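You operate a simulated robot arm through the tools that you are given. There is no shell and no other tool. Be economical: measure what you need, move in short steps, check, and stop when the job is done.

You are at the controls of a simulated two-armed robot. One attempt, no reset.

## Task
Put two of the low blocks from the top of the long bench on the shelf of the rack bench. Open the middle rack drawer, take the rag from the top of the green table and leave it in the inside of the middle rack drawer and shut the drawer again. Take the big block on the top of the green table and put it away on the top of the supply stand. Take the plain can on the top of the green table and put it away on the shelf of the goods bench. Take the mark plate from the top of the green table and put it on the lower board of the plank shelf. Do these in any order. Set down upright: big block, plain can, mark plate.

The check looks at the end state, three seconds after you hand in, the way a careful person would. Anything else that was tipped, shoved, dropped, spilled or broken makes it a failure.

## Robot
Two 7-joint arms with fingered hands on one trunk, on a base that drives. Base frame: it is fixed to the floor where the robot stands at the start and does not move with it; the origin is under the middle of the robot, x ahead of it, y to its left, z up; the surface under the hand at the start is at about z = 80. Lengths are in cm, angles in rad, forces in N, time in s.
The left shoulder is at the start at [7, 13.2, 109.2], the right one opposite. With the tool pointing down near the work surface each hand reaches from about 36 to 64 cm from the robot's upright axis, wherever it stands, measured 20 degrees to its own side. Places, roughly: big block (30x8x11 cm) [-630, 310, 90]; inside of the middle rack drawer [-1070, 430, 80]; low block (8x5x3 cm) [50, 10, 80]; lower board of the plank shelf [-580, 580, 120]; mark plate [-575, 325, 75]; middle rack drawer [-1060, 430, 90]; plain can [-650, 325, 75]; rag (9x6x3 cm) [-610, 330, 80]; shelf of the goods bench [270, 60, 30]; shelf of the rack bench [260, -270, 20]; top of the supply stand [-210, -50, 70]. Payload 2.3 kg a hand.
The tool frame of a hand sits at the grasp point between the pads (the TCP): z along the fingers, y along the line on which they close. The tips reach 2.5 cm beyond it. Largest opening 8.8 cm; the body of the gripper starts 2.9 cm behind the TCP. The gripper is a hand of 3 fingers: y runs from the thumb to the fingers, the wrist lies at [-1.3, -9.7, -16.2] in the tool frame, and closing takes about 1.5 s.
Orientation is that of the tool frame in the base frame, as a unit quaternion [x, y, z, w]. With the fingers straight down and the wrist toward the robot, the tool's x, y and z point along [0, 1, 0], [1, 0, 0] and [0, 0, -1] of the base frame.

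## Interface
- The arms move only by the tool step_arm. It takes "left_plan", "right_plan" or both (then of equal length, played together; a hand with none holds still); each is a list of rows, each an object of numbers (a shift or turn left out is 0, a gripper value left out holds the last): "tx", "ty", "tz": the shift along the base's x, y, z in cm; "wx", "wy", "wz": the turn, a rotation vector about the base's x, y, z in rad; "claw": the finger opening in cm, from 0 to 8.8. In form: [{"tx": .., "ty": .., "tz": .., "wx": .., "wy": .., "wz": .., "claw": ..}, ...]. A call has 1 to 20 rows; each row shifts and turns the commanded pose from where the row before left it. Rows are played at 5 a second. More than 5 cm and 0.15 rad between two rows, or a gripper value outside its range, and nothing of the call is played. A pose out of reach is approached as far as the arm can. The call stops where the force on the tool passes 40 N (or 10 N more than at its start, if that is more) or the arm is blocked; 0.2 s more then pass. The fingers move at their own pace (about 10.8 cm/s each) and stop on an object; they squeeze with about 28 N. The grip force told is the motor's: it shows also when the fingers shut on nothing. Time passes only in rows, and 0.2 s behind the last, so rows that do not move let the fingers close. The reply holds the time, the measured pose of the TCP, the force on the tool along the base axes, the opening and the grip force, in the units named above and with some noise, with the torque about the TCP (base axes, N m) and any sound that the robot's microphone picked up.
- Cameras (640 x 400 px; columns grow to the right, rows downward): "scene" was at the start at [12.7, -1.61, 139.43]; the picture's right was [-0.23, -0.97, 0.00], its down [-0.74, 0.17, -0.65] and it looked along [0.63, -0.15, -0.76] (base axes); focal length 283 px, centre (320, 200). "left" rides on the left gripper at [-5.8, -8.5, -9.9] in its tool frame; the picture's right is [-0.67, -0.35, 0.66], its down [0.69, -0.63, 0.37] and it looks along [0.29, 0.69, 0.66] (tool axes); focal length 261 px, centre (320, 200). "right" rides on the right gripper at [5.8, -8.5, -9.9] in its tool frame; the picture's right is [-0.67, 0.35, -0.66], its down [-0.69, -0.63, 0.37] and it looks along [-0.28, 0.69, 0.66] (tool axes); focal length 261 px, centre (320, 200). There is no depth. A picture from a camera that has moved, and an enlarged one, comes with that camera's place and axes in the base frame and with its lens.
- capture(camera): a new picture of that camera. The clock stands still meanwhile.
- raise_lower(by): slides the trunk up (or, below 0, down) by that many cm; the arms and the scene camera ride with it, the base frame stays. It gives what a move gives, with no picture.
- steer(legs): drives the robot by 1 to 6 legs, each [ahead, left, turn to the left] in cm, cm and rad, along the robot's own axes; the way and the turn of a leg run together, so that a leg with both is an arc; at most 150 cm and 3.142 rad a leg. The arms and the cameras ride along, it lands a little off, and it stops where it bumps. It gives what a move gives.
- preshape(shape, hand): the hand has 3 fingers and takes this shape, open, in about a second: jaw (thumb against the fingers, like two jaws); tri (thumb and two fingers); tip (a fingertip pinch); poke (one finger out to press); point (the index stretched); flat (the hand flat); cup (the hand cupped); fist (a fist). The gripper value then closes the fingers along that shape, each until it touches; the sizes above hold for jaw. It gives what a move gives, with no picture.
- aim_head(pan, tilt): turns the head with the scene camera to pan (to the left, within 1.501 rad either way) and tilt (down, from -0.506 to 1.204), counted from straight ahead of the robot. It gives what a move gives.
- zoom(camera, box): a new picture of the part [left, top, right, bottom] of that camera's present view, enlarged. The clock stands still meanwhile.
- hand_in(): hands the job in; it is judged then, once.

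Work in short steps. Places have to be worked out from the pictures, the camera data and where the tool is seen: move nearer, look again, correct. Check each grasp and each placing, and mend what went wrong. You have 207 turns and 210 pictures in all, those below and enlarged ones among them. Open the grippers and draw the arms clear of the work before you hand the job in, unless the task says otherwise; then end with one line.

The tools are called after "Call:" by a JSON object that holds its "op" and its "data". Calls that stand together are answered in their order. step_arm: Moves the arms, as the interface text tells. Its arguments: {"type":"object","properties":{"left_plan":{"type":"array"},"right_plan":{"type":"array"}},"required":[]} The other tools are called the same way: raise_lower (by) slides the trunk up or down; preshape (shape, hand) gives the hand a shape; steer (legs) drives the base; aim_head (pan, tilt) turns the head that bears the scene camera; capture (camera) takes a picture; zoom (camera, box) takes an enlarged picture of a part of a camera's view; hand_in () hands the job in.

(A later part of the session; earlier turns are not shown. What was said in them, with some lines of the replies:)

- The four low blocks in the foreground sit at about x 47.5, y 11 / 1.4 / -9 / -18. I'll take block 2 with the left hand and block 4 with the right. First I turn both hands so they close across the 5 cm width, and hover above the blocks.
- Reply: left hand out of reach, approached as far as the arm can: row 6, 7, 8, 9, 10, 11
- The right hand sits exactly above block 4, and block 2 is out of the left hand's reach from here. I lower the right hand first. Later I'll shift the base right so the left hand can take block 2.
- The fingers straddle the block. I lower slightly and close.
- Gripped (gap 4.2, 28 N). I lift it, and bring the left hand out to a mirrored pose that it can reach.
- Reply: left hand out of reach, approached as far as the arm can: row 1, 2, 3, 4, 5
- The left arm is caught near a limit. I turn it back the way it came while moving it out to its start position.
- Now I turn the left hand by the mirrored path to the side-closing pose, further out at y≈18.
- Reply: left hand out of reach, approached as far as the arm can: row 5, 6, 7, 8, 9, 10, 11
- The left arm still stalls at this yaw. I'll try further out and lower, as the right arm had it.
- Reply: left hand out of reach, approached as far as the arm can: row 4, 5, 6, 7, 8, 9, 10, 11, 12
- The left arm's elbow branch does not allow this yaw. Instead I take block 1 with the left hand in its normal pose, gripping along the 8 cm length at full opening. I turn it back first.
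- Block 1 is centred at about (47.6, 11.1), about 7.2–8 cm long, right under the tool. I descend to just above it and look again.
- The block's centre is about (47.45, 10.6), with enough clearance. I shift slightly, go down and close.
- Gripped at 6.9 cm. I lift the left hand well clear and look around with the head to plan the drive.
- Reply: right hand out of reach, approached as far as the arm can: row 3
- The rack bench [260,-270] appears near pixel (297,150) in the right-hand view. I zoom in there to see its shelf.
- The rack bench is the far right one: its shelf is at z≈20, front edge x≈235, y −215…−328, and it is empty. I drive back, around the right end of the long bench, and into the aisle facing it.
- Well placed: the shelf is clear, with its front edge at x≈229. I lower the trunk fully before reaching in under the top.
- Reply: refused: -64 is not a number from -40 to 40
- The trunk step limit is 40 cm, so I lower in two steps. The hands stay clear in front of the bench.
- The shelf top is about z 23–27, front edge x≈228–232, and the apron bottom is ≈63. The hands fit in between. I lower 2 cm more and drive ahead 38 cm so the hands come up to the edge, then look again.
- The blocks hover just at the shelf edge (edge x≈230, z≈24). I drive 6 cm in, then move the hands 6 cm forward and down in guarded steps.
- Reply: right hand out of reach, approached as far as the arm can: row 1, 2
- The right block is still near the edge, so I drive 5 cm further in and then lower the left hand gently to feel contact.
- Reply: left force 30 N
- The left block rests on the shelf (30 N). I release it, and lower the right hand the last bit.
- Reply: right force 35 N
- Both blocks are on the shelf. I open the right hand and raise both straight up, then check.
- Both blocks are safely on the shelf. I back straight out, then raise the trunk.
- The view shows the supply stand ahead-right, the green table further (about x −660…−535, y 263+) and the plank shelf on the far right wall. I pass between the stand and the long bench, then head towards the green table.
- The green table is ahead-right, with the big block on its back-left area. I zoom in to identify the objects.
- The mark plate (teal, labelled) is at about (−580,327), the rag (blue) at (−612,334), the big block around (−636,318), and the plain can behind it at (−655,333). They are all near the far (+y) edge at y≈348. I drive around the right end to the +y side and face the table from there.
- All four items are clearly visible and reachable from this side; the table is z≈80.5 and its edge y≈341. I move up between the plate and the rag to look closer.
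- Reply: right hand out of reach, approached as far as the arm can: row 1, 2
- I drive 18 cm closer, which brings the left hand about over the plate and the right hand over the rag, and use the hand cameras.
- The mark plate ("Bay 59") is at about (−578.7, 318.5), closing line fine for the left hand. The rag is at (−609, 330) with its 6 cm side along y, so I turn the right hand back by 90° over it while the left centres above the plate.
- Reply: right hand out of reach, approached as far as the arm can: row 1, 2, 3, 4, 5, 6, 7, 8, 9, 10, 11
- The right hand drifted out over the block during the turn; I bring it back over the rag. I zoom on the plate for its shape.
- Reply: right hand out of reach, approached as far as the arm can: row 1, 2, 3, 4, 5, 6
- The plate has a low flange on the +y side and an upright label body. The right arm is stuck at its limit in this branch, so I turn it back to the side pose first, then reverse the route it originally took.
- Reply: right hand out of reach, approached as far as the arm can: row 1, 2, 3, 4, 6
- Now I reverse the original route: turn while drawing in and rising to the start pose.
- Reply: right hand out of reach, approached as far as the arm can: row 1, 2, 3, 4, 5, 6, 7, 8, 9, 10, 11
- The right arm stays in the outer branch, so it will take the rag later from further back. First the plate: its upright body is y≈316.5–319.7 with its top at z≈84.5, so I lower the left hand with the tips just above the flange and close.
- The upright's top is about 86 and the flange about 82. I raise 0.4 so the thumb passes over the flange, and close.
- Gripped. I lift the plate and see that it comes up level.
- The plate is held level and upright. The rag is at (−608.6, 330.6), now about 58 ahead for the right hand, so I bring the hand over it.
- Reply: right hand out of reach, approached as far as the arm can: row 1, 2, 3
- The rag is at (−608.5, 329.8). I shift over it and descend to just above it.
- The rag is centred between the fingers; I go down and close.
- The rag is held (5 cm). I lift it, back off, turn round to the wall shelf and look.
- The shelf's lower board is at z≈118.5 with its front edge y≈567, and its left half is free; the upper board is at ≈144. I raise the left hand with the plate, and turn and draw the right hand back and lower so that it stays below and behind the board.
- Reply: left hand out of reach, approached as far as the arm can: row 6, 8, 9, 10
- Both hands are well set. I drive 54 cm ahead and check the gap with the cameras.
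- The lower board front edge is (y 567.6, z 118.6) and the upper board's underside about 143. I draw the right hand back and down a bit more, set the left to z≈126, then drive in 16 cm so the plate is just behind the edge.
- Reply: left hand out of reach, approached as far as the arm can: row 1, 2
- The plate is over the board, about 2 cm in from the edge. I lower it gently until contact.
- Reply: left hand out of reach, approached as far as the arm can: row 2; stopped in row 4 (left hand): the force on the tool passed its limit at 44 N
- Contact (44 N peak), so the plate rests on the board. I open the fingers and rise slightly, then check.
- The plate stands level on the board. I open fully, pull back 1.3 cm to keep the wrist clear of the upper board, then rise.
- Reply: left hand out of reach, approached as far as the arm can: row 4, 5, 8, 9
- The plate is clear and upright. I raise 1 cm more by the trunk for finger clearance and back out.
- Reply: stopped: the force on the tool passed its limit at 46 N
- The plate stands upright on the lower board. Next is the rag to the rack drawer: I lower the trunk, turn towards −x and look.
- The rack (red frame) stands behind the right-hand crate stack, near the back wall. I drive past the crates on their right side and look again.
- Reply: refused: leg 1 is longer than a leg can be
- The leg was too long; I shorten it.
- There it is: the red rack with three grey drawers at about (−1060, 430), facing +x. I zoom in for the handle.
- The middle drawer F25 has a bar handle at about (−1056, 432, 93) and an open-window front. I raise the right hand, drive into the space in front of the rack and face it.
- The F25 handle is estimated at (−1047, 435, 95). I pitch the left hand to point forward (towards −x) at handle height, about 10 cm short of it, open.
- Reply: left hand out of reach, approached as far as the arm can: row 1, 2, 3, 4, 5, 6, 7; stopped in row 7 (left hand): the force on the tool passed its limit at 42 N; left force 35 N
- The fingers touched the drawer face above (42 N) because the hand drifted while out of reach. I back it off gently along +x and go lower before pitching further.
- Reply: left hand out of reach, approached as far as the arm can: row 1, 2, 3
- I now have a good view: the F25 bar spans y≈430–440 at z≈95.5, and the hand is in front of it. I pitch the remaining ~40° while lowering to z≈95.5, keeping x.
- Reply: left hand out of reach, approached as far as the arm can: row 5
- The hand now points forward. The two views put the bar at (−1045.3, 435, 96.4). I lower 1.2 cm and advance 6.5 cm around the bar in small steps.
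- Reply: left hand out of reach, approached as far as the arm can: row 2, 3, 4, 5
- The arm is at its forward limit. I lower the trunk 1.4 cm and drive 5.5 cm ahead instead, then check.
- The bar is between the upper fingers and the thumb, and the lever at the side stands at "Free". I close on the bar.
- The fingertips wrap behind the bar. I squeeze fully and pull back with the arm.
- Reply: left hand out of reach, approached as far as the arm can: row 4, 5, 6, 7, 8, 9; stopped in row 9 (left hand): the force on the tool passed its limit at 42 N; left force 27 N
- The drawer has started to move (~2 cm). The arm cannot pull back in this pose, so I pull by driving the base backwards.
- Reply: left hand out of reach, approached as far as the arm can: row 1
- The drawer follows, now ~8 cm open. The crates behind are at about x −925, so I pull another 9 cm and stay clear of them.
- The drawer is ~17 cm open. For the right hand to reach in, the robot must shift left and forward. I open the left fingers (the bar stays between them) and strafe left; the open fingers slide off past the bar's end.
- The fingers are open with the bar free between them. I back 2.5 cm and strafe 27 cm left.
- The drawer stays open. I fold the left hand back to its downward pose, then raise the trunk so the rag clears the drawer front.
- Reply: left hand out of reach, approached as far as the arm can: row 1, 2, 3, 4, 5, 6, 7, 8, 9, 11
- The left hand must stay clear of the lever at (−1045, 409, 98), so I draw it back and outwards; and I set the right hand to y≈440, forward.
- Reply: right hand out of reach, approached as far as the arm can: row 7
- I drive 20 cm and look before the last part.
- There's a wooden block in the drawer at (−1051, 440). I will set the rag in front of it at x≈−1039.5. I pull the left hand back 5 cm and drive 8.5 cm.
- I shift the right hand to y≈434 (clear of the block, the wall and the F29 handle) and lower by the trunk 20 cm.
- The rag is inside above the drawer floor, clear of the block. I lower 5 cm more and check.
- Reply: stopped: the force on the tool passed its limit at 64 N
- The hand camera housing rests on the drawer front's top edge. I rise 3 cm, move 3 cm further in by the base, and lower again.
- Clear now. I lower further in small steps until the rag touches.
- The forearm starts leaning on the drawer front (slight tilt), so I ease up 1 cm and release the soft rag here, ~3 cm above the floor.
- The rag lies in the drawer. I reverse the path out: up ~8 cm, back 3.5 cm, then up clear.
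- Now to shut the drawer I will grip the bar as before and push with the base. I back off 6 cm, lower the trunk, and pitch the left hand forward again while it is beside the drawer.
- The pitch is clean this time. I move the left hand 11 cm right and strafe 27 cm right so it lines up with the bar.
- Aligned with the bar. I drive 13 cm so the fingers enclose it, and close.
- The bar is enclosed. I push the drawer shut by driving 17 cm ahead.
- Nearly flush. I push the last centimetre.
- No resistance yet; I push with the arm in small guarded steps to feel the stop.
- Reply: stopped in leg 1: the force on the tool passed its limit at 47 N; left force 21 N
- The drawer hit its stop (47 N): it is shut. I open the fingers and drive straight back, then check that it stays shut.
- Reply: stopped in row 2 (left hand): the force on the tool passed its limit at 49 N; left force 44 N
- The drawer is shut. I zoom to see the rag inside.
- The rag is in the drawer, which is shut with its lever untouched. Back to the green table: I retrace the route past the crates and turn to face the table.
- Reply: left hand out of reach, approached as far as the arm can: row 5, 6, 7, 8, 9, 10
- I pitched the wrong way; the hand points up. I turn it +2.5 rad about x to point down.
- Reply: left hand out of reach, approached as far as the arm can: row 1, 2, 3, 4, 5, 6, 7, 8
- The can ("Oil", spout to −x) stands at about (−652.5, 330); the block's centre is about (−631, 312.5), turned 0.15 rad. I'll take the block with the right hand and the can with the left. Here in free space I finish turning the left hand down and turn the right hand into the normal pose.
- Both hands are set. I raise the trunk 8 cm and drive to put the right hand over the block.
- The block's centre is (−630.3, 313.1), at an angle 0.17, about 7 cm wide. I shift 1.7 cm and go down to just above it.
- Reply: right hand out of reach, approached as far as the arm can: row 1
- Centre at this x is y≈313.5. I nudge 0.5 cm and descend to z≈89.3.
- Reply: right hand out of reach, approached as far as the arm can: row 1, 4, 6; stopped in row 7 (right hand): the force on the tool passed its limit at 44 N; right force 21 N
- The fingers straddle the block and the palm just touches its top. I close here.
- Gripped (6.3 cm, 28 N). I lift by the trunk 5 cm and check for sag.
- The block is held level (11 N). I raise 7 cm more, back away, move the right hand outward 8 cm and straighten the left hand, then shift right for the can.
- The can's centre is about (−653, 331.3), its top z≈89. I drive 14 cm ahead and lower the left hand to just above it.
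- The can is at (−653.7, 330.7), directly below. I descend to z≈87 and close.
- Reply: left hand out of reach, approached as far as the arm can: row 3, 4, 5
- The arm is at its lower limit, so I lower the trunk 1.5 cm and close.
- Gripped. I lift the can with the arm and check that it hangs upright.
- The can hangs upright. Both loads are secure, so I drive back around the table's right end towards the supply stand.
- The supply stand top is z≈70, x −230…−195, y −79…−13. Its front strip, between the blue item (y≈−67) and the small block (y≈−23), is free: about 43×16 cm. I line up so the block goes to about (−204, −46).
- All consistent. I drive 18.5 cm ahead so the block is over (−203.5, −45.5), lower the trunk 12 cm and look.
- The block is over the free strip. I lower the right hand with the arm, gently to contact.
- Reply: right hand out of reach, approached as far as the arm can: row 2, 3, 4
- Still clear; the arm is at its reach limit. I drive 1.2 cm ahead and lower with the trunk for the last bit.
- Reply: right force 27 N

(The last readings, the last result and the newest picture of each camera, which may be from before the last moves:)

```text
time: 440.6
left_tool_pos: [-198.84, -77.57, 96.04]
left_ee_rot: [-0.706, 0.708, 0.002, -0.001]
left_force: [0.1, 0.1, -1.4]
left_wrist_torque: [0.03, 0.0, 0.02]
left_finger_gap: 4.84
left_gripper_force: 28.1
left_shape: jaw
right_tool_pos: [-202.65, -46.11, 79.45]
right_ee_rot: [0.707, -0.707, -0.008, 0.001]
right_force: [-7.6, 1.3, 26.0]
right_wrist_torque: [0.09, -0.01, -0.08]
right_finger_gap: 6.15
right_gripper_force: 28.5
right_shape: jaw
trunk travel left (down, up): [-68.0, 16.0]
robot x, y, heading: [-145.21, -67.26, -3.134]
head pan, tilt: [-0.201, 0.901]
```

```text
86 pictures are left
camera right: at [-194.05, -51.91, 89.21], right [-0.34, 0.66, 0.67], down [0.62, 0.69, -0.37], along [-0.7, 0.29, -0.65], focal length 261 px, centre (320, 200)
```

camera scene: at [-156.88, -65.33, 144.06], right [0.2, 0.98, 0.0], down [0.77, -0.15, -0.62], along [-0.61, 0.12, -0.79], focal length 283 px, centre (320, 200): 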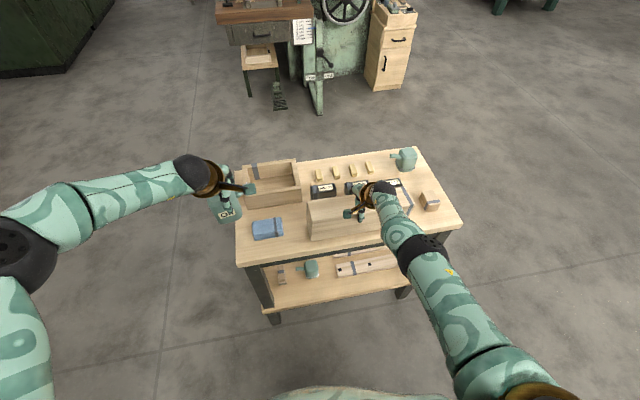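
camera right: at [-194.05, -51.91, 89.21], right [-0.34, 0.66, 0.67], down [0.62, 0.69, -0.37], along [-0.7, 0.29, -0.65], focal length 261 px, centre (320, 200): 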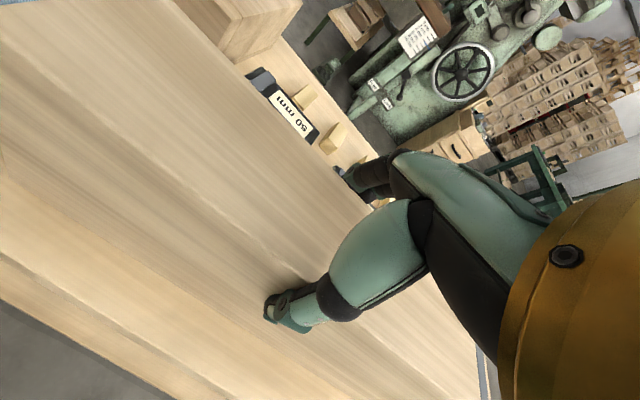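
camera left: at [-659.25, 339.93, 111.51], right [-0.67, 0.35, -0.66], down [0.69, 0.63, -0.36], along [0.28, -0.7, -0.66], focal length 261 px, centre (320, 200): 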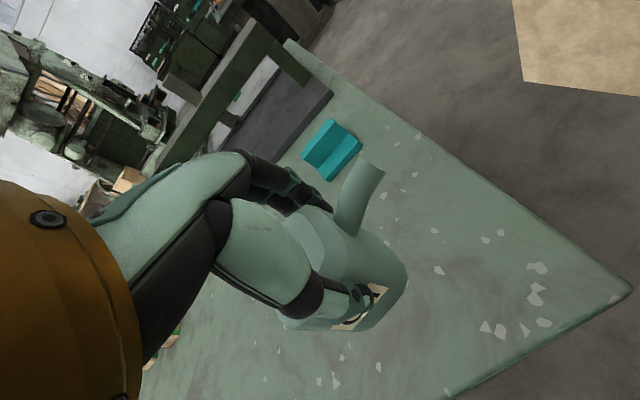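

The block rests on the stand (26 N). I ease off, open, and rise straight up.

Call:
{"op": "raise_lower", "data": {"by": 0.6}}

Call:
{"op": "step_arm", "data": {"right_plan": [{"claw": 8.8}, {}, {}, {}, {}]}}

Call:
{"op": "raise_lower", "data": {"by": 5}}

Call:
{"op": "capture", "data": {"camera": "right"}}

```text
time: 441.1
left_tool_pos: [-199.09, -77.3, 96.51]
left_ee_rot: [-0.706, 0.708, 0.002, -0.001]
left_force: [0.2, 0.8, -1.3]
left_wrist_torque: [0.04, 0.0, 0.03]
left_finger_gap: 4.84
left_gripper_force: 27.6
left_shape: jaw
right_tool_pos: [-202.72, -45.97, 79.4]
right_ee_rot: [0.708, -0.706, -0.003, -0.001]
right_force: [-5.3, 0.5, 10.2]
right_wrist_torque: [0.06, 0.13, -0.07]
right_finger_gap: 6.13
right_gripper_force: 27.6
right_shape: jaw
trunk travel left (down, up): [-68.6, 15.4]
robot x, y, heading: [-144.86, -67.46, -3.139]
head pan, tilt: [-0.201, 0.901]
```

```text
time: 442.3
left_tool_pos: [-199.14, -77.34, 96.47]
left_ee_rot: [-0.707, 0.707, 0.001, -0.001]
left_force: [0.7, -0.9, -1.4]
left_wrist_torque: [0.02, -0.04, 0.01]
left_finger_gap: 4.84
left_gripper_force: 28.3
left_shape: jaw
right_tool_pos: [-202.78, -45.98, 79.52]
right_ee_rot: [0.708, -0.706, -0.003, -0.002]
right_force: [-3.6, -1.0, 5.3]
right_wrist_torque: [-0.03, 0.16, -0.02]
right_finger_gap: 8.79
right_gripper_force: 0.0
right_shape: jaw
trunk travel left (down, up): [-68.6, 15.4]
robot x, y, heading: [-144.93, -67.04, -3.139]
head pan, tilt: [-0.201, 0.901]
```

```text
time: 443.2
left_tool_pos: [-199.18, -77.33, 101.43]
left_ee_rot: [-0.706, 0.709, 0.0, -0.001]
left_force: [-0.2, -0.1, -0.6]
left_wrist_torque: [0.05, -0.02, 0.01]
left_finger_gap: 4.84
left_gripper_force: 27.9
left_shape: jaw
right_tool_pos: [-202.92, -45.93, 84.46]
right_ee_rot: [0.707, -0.707, -0.003, -0.002]
right_force: [0.0, 0.4, -0.4]
right_wrist_torque: [0.01, -0.02, -0.02]
right_finger_gap: 8.76
right_gripper_force: 0.0
right_shape: jaw
trunk travel left (down, up): [-73.6, 10.4]
robot x, y, heading: [-145.07, -66.9, -3.142]
head pan, tilt: [-0.201, 0.901]
```

```text
85 pictures are left
camera right: at [-194.25, -51.78, 94.37], right [-0.35, 0.67, 0.66], down [0.63, 0.69, -0.36], along [-0.7, 0.29, -0.66], focal length 261 px, centre (320, 200)
```

right: 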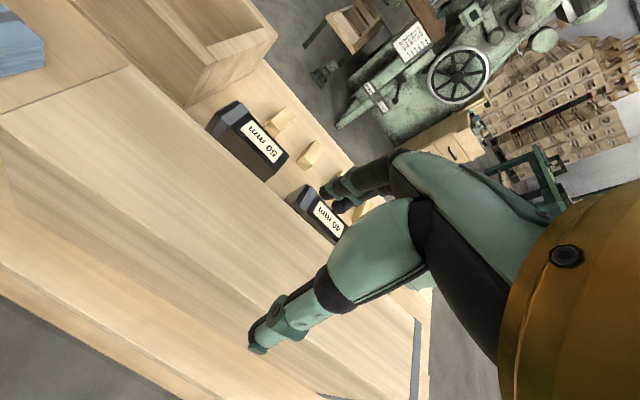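

The block stands well on the stand, clear of the bins. I rise further and back off, then view it.

Call:
{"op": "raise_lower", "data": {"by": 9}}

Call:
{"op": "steer", "data": {"legs": [[-65, 0, 0]]}}

Call:
{"op": "zoom", "data": {"camera": "scene", "box": [200, 60, 440, 220]}}

```text
time: 444.5
left_tool_pos: [-199.05, -77.26, 110.37]
left_ee_rot: [-0.706, 0.708, 0.0, 0.0]
left_force: [0.2, 0.0, -2.1]
left_wrist_torque: [0.03, 0.0, 0.01]
left_finger_gap: 4.85
left_gripper_force: 27.2
left_shape: jaw
right_tool_pos: [-202.77, -45.97, 93.43]
right_ee_rot: [-0.707, 0.707, 0.003, 0.002]
right_force: [0.6, -0.1, 0.0]
right_wrist_torque: [0.0, -0.02, -0.01]
right_finger_gap: 8.78
right_gripper_force: 0.0
right_shape: jaw
trunk travel left (down, up): [-82.6, 1.4]
robot x, y, heading: [-145.26, -67.26, -3.139]
head pan, tilt: [-0.201, 0.901]
```

```text
time: 448.2
left_tool_pos: [-132.84, -76.93, 110.45]
left_ee_rot: [-0.704, 0.711, 0.0, -0.001]
left_force: [0.0, 0.2, -0.3]
left_wrist_torque: [0.04, -0.01, -0.01]
left_finger_gap: 4.83
left_gripper_force: 28.0
left_shape: jaw
right_tool_pos: [-136.09, -45.45, 93.6]
right_ee_rot: [-0.705, 0.709, 0.003, 0.001]
right_force: [-0.5, 0.0, 0.9]
right_wrist_torque: [0.04, 0.02, 0.04]
right_finger_gap: 8.79
right_gripper_force: 0.0
right_shape: jaw
trunk travel left (down, up): [-82.6, 1.4]
robot x, y, heading: [-78.65, -67.33, 3.136]
head pan, tilt: [-0.201, 0.901]
```

```text
2.50 times, centred on (320, 140) of scene
camera zoom: at [-91.33, -65.47, 156.68], right [0.2, 0.98, 0.0], down [0.77, -0.16, -0.62], along [-0.61, 0.13, -0.78], focal length 707 px, centre (320, 350)
```

zoom: 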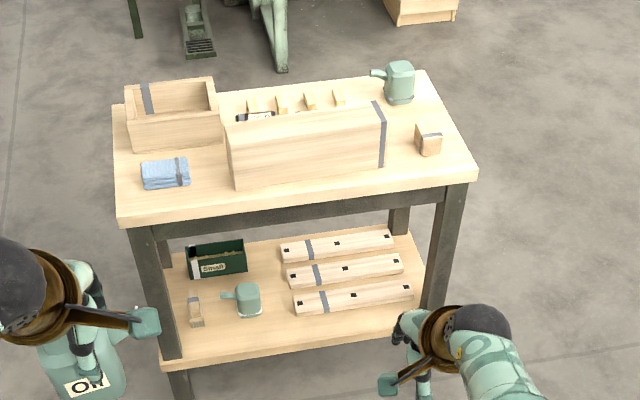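

The block is placed well. Now the can goes to the goods bench shelf: I turn round, go around the long bench's right end and up the aisle to y≈60.

Call:
{"op": "steer", "data": {"legs": [[0, 0, 3.14], [0, -68, 0], [115, 0, 0], [114, 0, 0], [0, 100, 0], [0, 92, 0]]}}

Call:
{"op": "aim_head", "data": {"pan": 0, "tilt": 0.6}}

Call:
{"op": "capture", "data": {"camera": "scene"}}

```text
time: 479.4
left_tool_pos: [209.72, 63.08, 110.38]
left_ee_rot: [0.722, 0.692, 0.0, 0.001]
left_force: [-0.2, 0.2, -2.1]
left_wrist_torque: [-0.01, -0.01, -0.01]
left_finger_gap: 4.62
left_gripper_force: 28.0
left_shape: jaw
right_tool_pos: [212.1, 31.71, 93.35]
right_ee_rot: [0.72, 0.694, -0.002, 0.003]
right_force: [0.7, 0.0, 0.7]
right_wrist_torque: [0.02, -0.01, -0.02]
right_finger_gap: 8.79
right_gripper_force: 0.1
right_shape: jaw
trunk travel left (down, up): [-82.6, 1.4]
robot x, y, heading: [155.44, 54.91, -0.035]
head pan, tilt: [-0.201, 0.901]
```

```text
time: 480.2
left_tool_pos: [209.76, 63.26, 110.38]
left_ee_rot: [0.721, 0.693, 0.001, 0.001]
left_force: [0.0, -0.2, -0.8]
left_wrist_torque: [-0.03, 0.04, -0.02]
left_finger_gap: 4.67
left_gripper_force: 28.0
left_shape: jaw
right_tool_pos: [212.12, 31.91, 93.4]
right_ee_rot: [0.72, 0.694, -0.002, 0.003]
right_force: [0.8, -1.2, -0.1]
right_wrist_torque: [-0.01, 0.01, -0.02]
right_finger_gap: 8.78
right_gripper_force: 0.0
right_shape: jaw
trunk travel left (down, up): [-82.6, 1.4]
robot x, y, heading: [155.36, 54.96, -0.032]
head pan, tilt: [0.0, 0.6]
```

```text
83 pictures are left
camera scene: at [169.59, 54.76, 159.17], right [-0.03, -1.0, 0.0], down [-0.57, 0.02, -0.82], along [0.82, -0.03, -0.57], focal length 283 px, centre (320, 200)
```

scene: 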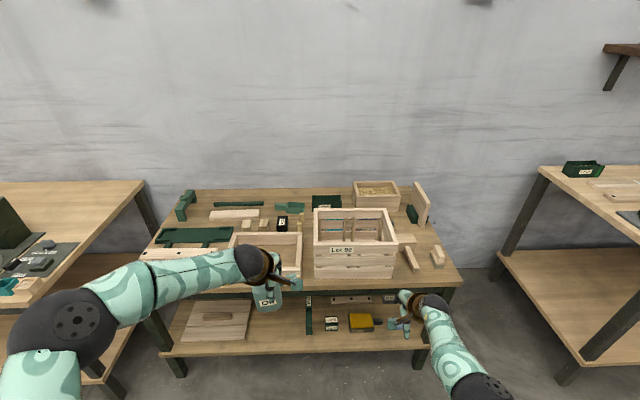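

The goods bench is ahead. I back 12 cm and lower the trunk to see its shelf.

Call:
{"op": "steer", "data": {"legs": [[-12, 0, 0.033]]}}

Call:
{"op": "raise_lower", "data": {"by": -40}}

Call:
{"op": "raise_lower", "data": {"by": -25}}

Call:
{"op": "capture", "data": {"camera": "scene"}}

```text
time: 481.4
left_tool_pos: [197.72, 65.22, 110.35]
left_ee_rot: [0.709, 0.706, -0.001, -0.001]
left_force: [0.2, -0.4, -1.1]
left_wrist_torque: [0.0, 0.03, 0.02]
left_finger_gap: 4.63
left_gripper_force: 27.5
left_shape: jaw
right_tool_pos: [201.19, 33.91, 93.24]
right_ee_rot: [0.708, 0.706, -0.002, 0.001]
right_force: [-0.3, -0.2, -0.3]
right_wrist_torque: [-0.04, -0.03, -0.02]
right_finger_gap: 8.77
right_gripper_force: 0.2
right_shape: jaw
trunk travel left (down, up): [-82.6, 1.4]
robot x, y, heading: [143.41, 55.25, 0.004]
head pan, tilt: [0.0, 0.6]
```

```text
time: 485.2
left_tool_pos: [197.29, 65.29, 70.52]
left_ee_rot: [0.709, 0.705, 0.001, 0.0]
left_force: [-0.7, 0.0, -0.8]
left_wrist_torque: [-0.02, 0.0, -0.03]
left_finger_gap: 4.63
left_gripper_force: 28.3
left_shape: jaw
right_tool_pos: [200.93, 33.79, 53.45]
right_ee_rot: [0.708, 0.706, -0.001, 0.003]
right_force: [0.1, 0.0, 0.1]
right_wrist_torque: [0.01, 0.02, -0.03]
right_finger_gap: 8.79
right_gripper_force: 0.1
right_shape: jaw
trunk travel left (down, up): [-42.6, 41.4]
robot x, y, heading: [143.49, 55.52, 0.001]
head pan, tilt: [0.0, 0.6]
```

```text
time: 487.8
left_tool_pos: [197.37, 65.26, 45.53]
left_ee_rot: [0.709, 0.705, 0.001, 0.0]
left_force: [-0.7, 0.1, -2.1]
left_wrist_torque: [-0.03, 0.01, 0.03]
left_finger_gap: 4.62
left_gripper_force: 28.1
left_shape: jaw
right_tool_pos: [200.88, 33.89, 28.5]
right_ee_rot: [0.708, 0.706, -0.002, 0.003]
right_force: [0.3, -0.1, -0.9]
right_wrist_torque: [-0.02, -0.01, 0.03]
right_finger_gap: 8.8
right_gripper_force: 0.1
right_shape: jaw
trunk travel left (down, up): [-17.6, 66.4]
robot x, y, heading: [143.73, 55.3, 0.002]
head pan, tilt: [0.0, 0.6]
```

```text
82 pictures are left
camera scene: at [157.48, 55.42, 94.18], right [0.0, -1.0, 0.0], down [-0.57, 0.0, -0.82], along [0.82, 0.0, -0.57], focal length 283 px, centre (320, 200)
```

scene: 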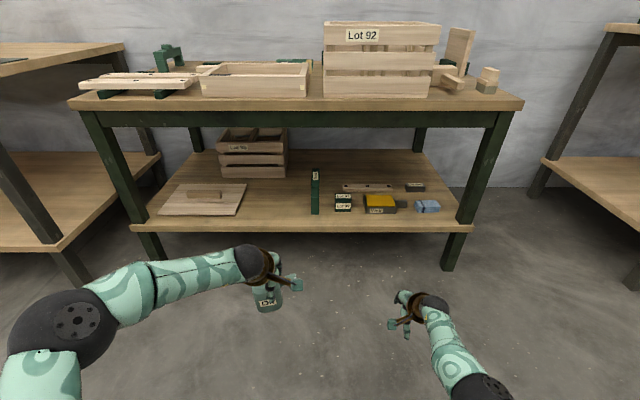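

The shelf is z≈28.3 with front edge x≈237, and a free spot between the panel and the green bar at y≈60–85. I'll set the can at about (247, 74). First I fold the right hand back to the side pose so it stays outside the bench.

Call:
{"op": "step_arm", "data": {"right_plan": [{"wz": 0.143, "tx": -1.4, "tz": 0.8}, {"wz": 0.143, "tx": -1.4, "tz": 0.8}, {"wz": 0.143, "tx": -1.4, "tz": 0.8}, {"wz": 0.143, "tx": -1.4, "tz": 0.8}, {"wz": 0.143, "tx": -1.4, "tz": 0.8}, {"wz": 0.143, "tx": -1.4, "tz": 0.8}, {"wz": 0.143, "tx": -1.4, "tz": 0.8}, {"wz": 0.143, "tx": -1.4, "tz": 0.8}, {"wz": 0.143, "tx": -1.4, "tz": 0.8}, {"wz": 0.143, "tx": -1.4, "tz": 0.8}, {"wz": 0.141, "tx": -1.4, "tz": 0.8, "claw": 3}, {"tx": -2}, {"tx": -2}, {}]}}

```text
time: 490.8
left_tool_pos: [197.39, 65.37, 45.51]
left_ee_rot: [0.709, 0.705, 0.001, 0.001]
left_force: [0.8, -0.2, -1.1]
left_wrist_torque: [-0.03, -0.02, 0.01]
left_finger_gap: 4.63
left_gripper_force: 27.9
left_shape: jaw
right_tool_pos: [181.39, 34.12, 37.14]
right_ee_rot: [0.001, 1.0, 0.002, 0.003]
right_force: [-0.3, 0.2, 0.2]
right_wrist_torque: [0.02, -0.01, 0.03]
right_finger_gap: 3.02
right_gripper_force: 0.0
right_shape: jaw
trunk travel left (down, up): [-17.6, 66.4]
robot x, y, heading: [143.45, 55.21, -0.0]
head pan, tilt: [0.0, 0.6]
```

The right hand is tucked at 38 cm ahead. I lower 6.5 cm and drive so that the can comes up to the shelf edge, then check.

Call:
{"op": "raise_lower", "data": {"by": -6.5}}

Call:
{"op": "steer", "data": {"legs": [[30, 8.5, 0]]}}

Call:
{"op": "capture", "data": {"camera": "left"}}

Call:
{"op": "capture", "data": {"camera": "scene"}}

```text
time: 491.9
left_tool_pos: [197.27, 65.27, 38.84]
left_ee_rot: [0.709, 0.705, 0.0, 0.0]
left_force: [0.3, -0.4, -1.1]
left_wrist_torque: [-0.03, 0.0, 0.03]
left_finger_gap: 4.61
left_gripper_force: 27.6
left_shape: jaw
right_tool_pos: [181.42, 33.95, 30.54]
right_ee_rot: [0.0, 1.0, 0.002, 0.003]
right_force: [0.7, -0.4, 0.0]
right_wrist_torque: [-0.01, 0.0, 0.03]
right_finger_gap: 3.05
right_gripper_force: 0.0
right_shape: jaw
trunk travel left (down, up): [-11.1, 72.9]
robot x, y, heading: [143.41, 55.19, 0.006]
head pan, tilt: [0.0, 0.6]
```

```text
time: 494.0
left_tool_pos: [227.46, 73.75, 38.85]
left_ee_rot: [0.709, 0.705, 0.0, 0.001]
left_force: [0.3, 0.5, -1.3]
left_wrist_torque: [-0.06, -0.03, -0.03]
left_finger_gap: 4.6
left_gripper_force: 27.8
left_shape: jaw
right_tool_pos: [211.71, 42.44, 30.6]
right_ee_rot: [0.002, 1.0, 0.002, 0.002]
right_force: [0.1, 0.3, 0.2]
right_wrist_torque: [0.02, -0.02, -0.01]
right_finger_gap: 3.02
right_gripper_force: 0.1
right_shape: jaw
trunk travel left (down, up): [-11.1, 72.9]
robot x, y, heading: [173.44, 63.93, -0.005]
head pan, tilt: [0.0, 0.6]
```

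```text
81 pictures are left
camera left: at [218.93, 67.98, 48.78], right [-0.35, -0.67, -0.66], down [-0.62, 0.69, -0.37], along [0.7, 0.28, -0.66], focal length 261 px, centre (320, 200)
```

left: 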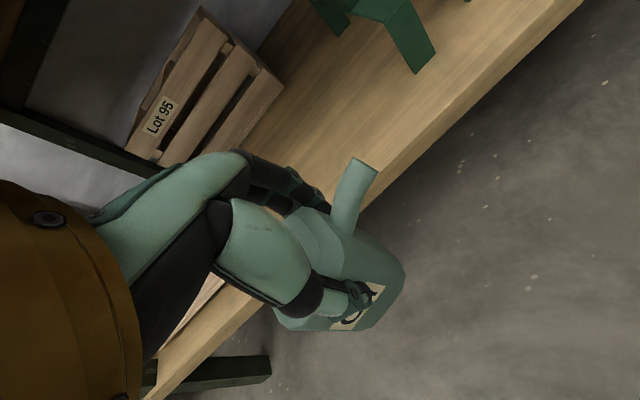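

```text
80 pictures are left
camera scene: at [187.64, 63.97, 87.67], right [0.0, -1.0, 0.0], down [-0.57, 0.0, -0.82], along [0.82, 0.0, -0.57], focal length 283 px, centre (320, 200)
```

scene: 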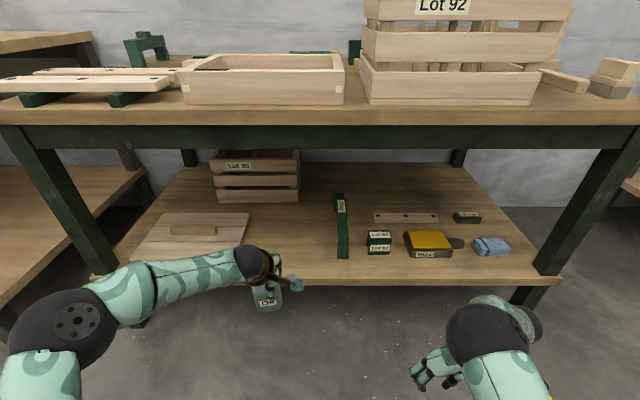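

The spot is confirmed free. I drive 20 cm in so the can is at x≈247.5.

Call:
{"op": "steer", "data": {"legs": [[20, 0, 0]]}}

Call:
{"op": "capture", "data": {"camera": "left"}}

Call:
{"op": "capture", "data": {"camera": "scene"}}

```text
time: 495.6
left_tool_pos: [247.2, 73.51, 38.97]
left_ee_rot: [0.71, 0.704, 0.001, 0.001]
left_force: [0.3, -0.3, -1.5]
left_wrist_torque: [-0.02, 0.02, -0.03]
left_finger_gap: 4.64
left_gripper_force: 27.9
left_shape: jaw
right_tool_pos: [231.3, 42.33, 30.56]
right_ee_rot: [0.003, 1.0, 0.001, 0.003]
right_force: [0.4, 0.6, 0.0]
right_wrist_torque: [-0.05, -0.01, -0.01]
right_finger_gap: 3.03
right_gripper_force: 0.1
right_shape: jaw
trunk travel left (down, up): [-11.1, 72.9]
robot x, y, heading: [193.27, 63.95, -0.005]
head pan, tilt: [0.0, 0.6]
```

```text
79 pictures are left
camera left: at [238.68, 67.83, 48.78], right [-0.35, -0.67, -0.66], down [-0.62, 0.69, -0.37], along [0.7, 0.28, -0.66], focal length 261 px, centre (320, 200)
```

left: 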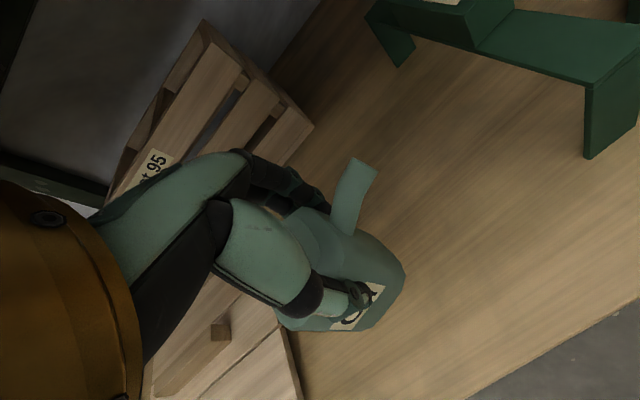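

```text
78 pictures are left
camera scene: at [207.39, 63.89, 87.67], right [0.0, -1.0, 0.0], down [-0.57, 0.0, -0.82], along [0.82, 0.0, -0.57], focal length 283 px, centre (320, 200)
```

scene: 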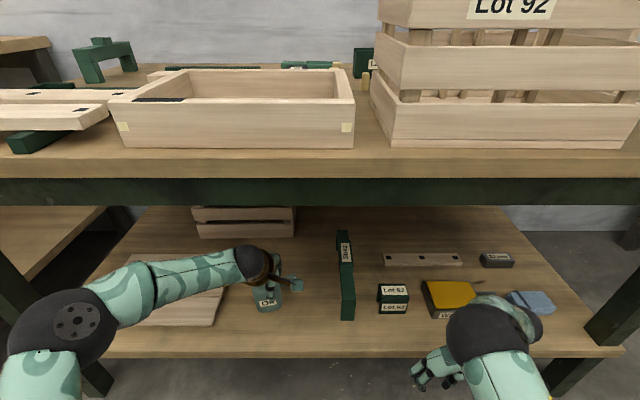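

The can is well clear of the panel and green bar. I lower it gently to contact.

Call:
{"op": "step_arm", "data": {"left_plan": [{"tz": -1.5}, {"tz": -1.2}, {"tz": -0.8}, {"tz": -0.4}, {"tz": -0.3}, {"tz": -0.3}, {}]}}

Call:
{"op": "capture", "data": {"camera": "left"}}

```text
time: 497.2
left_tool_pos: [247.28, 73.62, 34.37]
left_ee_rot: [0.71, 0.704, 0.001, 0.001]
left_force: [0.0, 0.2, -1.5]
left_wrist_torque: [-0.02, 0.03, -0.04]
left_finger_gap: 4.62
left_gripper_force: 27.5
left_shape: jaw
right_tool_pos: [231.35, 42.37, 30.64]
right_ee_rot: [0.003, 1.0, 0.002, 0.004]
right_force: [-0.5, 0.8, 0.0]
right_wrist_torque: [0.02, 0.0, -0.01]
right_finger_gap: 3.05
right_gripper_force: 0.0
right_shape: jaw
trunk travel left (down, up): [-11.1, 72.9]
robot x, y, heading: [193.33, 64.05, -0.005]
head pan, tilt: [0.0, 0.6]
```

```text
77 pictures are left
camera left: at [238.61, 67.79, 44.29], right [-0.35, -0.67, -0.66], down [-0.62, 0.69, -0.37], along [0.7, 0.28, -0.66], focal length 261 px, centre (320, 200)
```

left: 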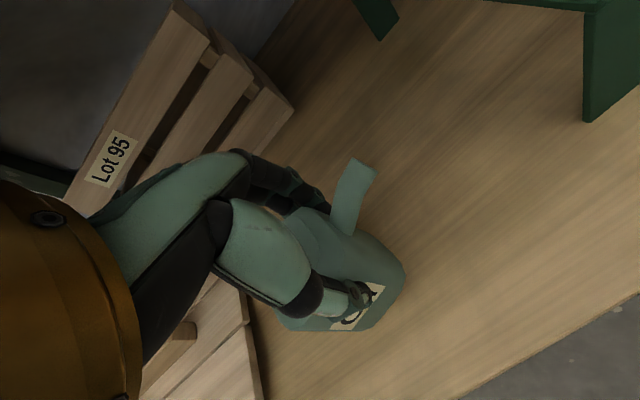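

Not in contact yet; I continue down in small steps.

Call:
{"op": "step_arm", "data": {"left_plan": [{"tz": -0.3}, {"tz": -0.3}, {"tz": -0.3}, {"tz": -0.3}, {"tz": -0.3}, {"tz": -0.3}, {"tz": -0.3}, {"tz": -0.3}, {}]}}

Call:
{"op": "zoom", "data": {"camera": "left", "box": [240, 130, 460, 350]}}

```text
time: 499.2
left_tool_pos: [247.09, 73.61, 32.53]
left_ee_rot: [0.711, 0.703, 0.004, 0.004]
left_force: [0.2, -1.9, 22.2]
left_wrist_torque: [0.0, 0.02, 0.0]
left_finger_gap: 4.65
left_gripper_force: 28.2
left_shape: jaw
right_tool_pos: [231.22, 42.35, 30.9]
right_ee_rot: [0.004, 1.0, 0.002, 0.006]
right_force: [-0.5, -0.7, -0.2]
right_wrist_torque: [-0.01, -0.01, -0.01]
right_finger_gap: 3.03
right_gripper_force: 0.0
right_shape: jaw
trunk travel left (down, up): [-11.1, 72.9]
robot x, y, heading: [193.25, 63.99, -0.003]
head pan, tilt: [0.0, 0.6]
```

```text
1.82 times, centred on (350, 240) of left
camera zoom: at [238.53, 67.77, 42.24], right [-0.35, -0.67, -0.66], down [-0.62, 0.69, -0.37], along [0.7, 0.28, -0.65], focal length 474 px, centre (266, 127)
```

zoom: 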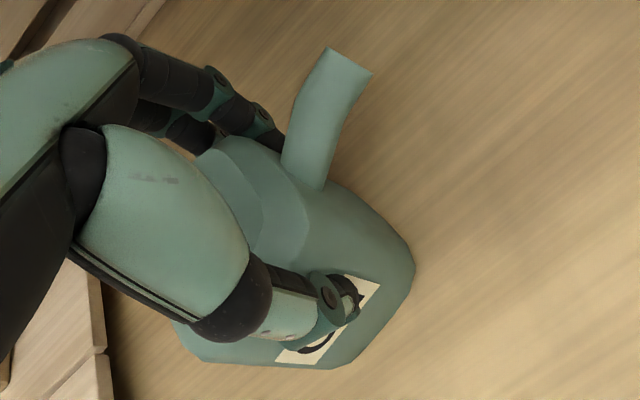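

Contact (22 N). I ease up a little, open the fingers and check that the can stands.

Call:
{"op": "step_arm", "data": {"left_plan": [{"tz": 0.3}, {"claw": 6}, {}, {"claw": 8.8}, {}, {}]}}

Call:
{"op": "zoom", "data": {"camera": "left", "box": [240, 130, 460, 350]}}

```text
time: 500.6
left_tool_pos: [247.21, 73.64, 32.42]
left_ee_rot: [0.71, 0.704, 0.001, 0.001]
left_force: [0.1, -0.1, 0.0]
left_wrist_torque: [-0.01, 0.0, 0.03]
left_finger_gap: 8.77
left_gripper_force: 0.0
left_shape: jaw
right_tool_pos: [231.2, 42.31, 30.71]
right_ee_rot: [0.003, 1.0, 0.002, 0.003]
right_force: [-0.4, 0.9, -0.1]
right_wrist_torque: [0.01, -0.01, -0.01]
right_finger_gap: 3.07
right_gripper_force: 0.1
right_shape: jaw
trunk travel left (down, up): [-11.1, 72.9]
robot x, y, heading: [193.47, 63.55, -0.007]
head pan, tilt: [0.0, 0.6]
```

```text
1.82 times, centred on (350, 240) of left
camera zoom: at [238.63, 67.87, 42.21], right [-0.35, -0.67, -0.66], down [-0.62, 0.69, -0.37], along [0.7, 0.28, -0.66], focal length 474 px, centre (266, 127)
```

zoom: 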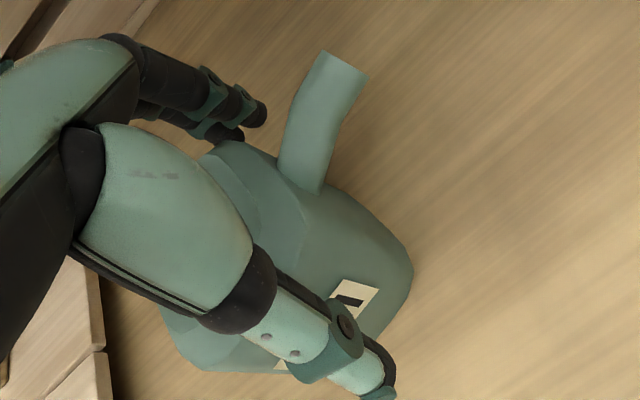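

The can stands upright. I rise 8.5 cm (still below the apron) and back out.

Call:
{"op": "step_arm", "data": {"left_plan": [{"tz": 1}, {"tz": 2}, {"tz": 2}, {"tz": 2}, {"tz": 1.5}, {}]}}

Call:
{"op": "capture", "data": {"camera": "left"}}

```text
time: 502.0
left_tool_pos: [247.13, 73.46, 40.9]
left_ee_rot: [0.71, 0.704, 0.0, 0.001]
left_force: [0.6, -0.2, 0.5]
left_wrist_torque: [-0.01, 0.02, 0.02]
left_finger_gap: 8.78
left_gripper_force: 0.1
left_shape: jaw
right_tool_pos: [231.29, 42.32, 30.61]
right_ee_rot: [0.003, 1.0, 0.002, 0.004]
right_force: [-0.7, -0.7, 0.1]
right_wrist_torque: [0.01, 0.0, 0.01]
right_finger_gap: 3.04
right_gripper_force: 0.1
right_shape: jaw
trunk travel left (down, up): [-11.1, 72.9]
robot x, y, heading: [193.67, 63.18, -0.0]
head pan, tilt: [0.0, 0.6]
```

```text
74 pictures are left
camera left: at [238.58, 67.77, 50.78], right [-0.35, -0.67, -0.66], down [-0.62, 0.69, -0.37], along [0.7, 0.28, -0.66], focal length 261 px, centre (320, 200)
```

left: 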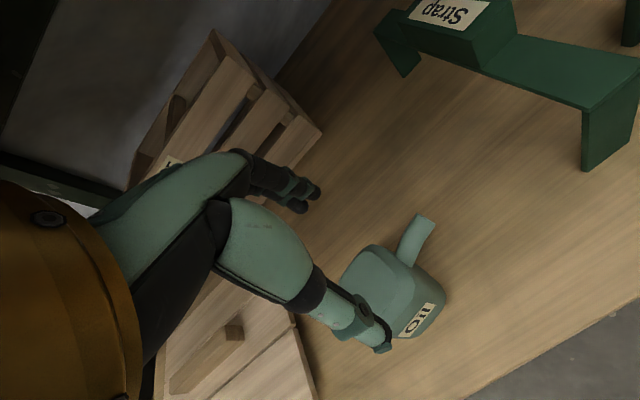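

The can stands freely, with the fingertips above its top. I back straight out and check.

Call:
{"op": "steer", "data": {"legs": [[-50, 0, 0]]}}

Call:
{"op": "zoom", "data": {"camera": "scene", "box": [100, 100, 520, 300]}}

```text
time: 504.9
left_tool_pos: [196.87, 73.58, 40.93]
left_ee_rot: [0.713, 0.701, 0.0, 0.0]
left_force: [-0.3, 0.3, -0.1]
left_wrist_torque: [-0.03, 0.03, 0.01]
left_finger_gap: 8.78
left_gripper_force: 0.0
left_shape: jaw
right_tool_pos: [180.8, 42.35, 30.59]
right_ee_rot: [0.006, 1.0, 0.002, 0.003]
right_force: [-0.4, 0.2, 0.8]
right_wrist_torque: [0.0, 0.0, -0.01]
right_finger_gap: 3.03
right_gripper_force: 0.1
right_shape: jaw
trunk travel left (down, up): [-11.1, 72.9]
robot x, y, heading: [143.11, 64.17, -0.008]
head pan, tilt: [0.0, 0.6]
```

```text
1.52 times, centred on (310, 200) of scene
camera zoom: at [157.01, 64.12, 87.68], right [-0.01, -1.0, 0.0], down [-0.57, 0.01, -0.82], along [0.82, -0.01, -0.57], focal length 431 px, centre (335, 200)
```

zoom: 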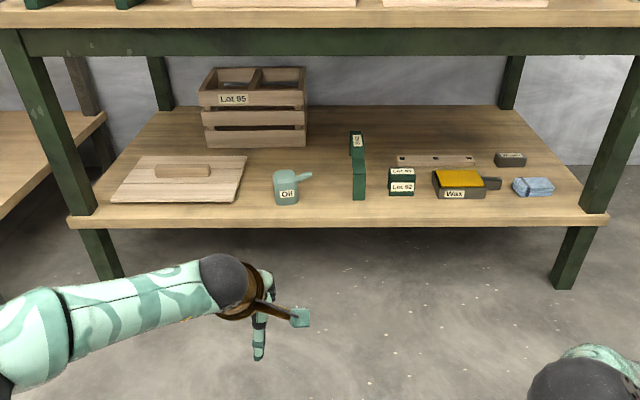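

All five placements are done: the can stands upright on the shelf with nothing else disturbed. I open the right hand (the arms are already clear) before handing in.

Call:
{"op": "step_arm", "data": {"right_plan": [{"claw": 8.8}, {}, {}, {}, {}]}}

Call:
{"op": "hand_in", "data": {}}

```text
time: 506.1
left_tool_pos: [196.79, 73.54, 40.92]
left_ee_rot: [0.713, 0.702, 0.001, 0.0]
left_force: [0.2, -0.5, 0.4]
left_wrist_torque: [0.01, 0.02, 0.04]
left_finger_gap: 8.79
left_gripper_force: 0.0
left_shape: jaw
right_tool_pos: [180.8, 42.28, 30.58]
right_ee_rot: [0.007, 1.0, 0.003, 0.004]
right_force: [-0.2, -0.1, 0.3]
right_wrist_torque: [0.01, 0.02, -0.03]
right_finger_gap: 8.76
right_gripper_force: 0.0
right_shape: jaw
trunk travel left (down, up): [-11.1, 72.9]
robot x, y, heading: [143.22, 64.02, -0.007]
head pan, tilt: [0.0, 0.6]
```

```text
The job is handed in.
```

I finished all five parts and handed the job in: two low blocks are on the rack bench shelf, the rag is in the shut middle drawer, and the big block, plain can and mark plate stand upright in their places.
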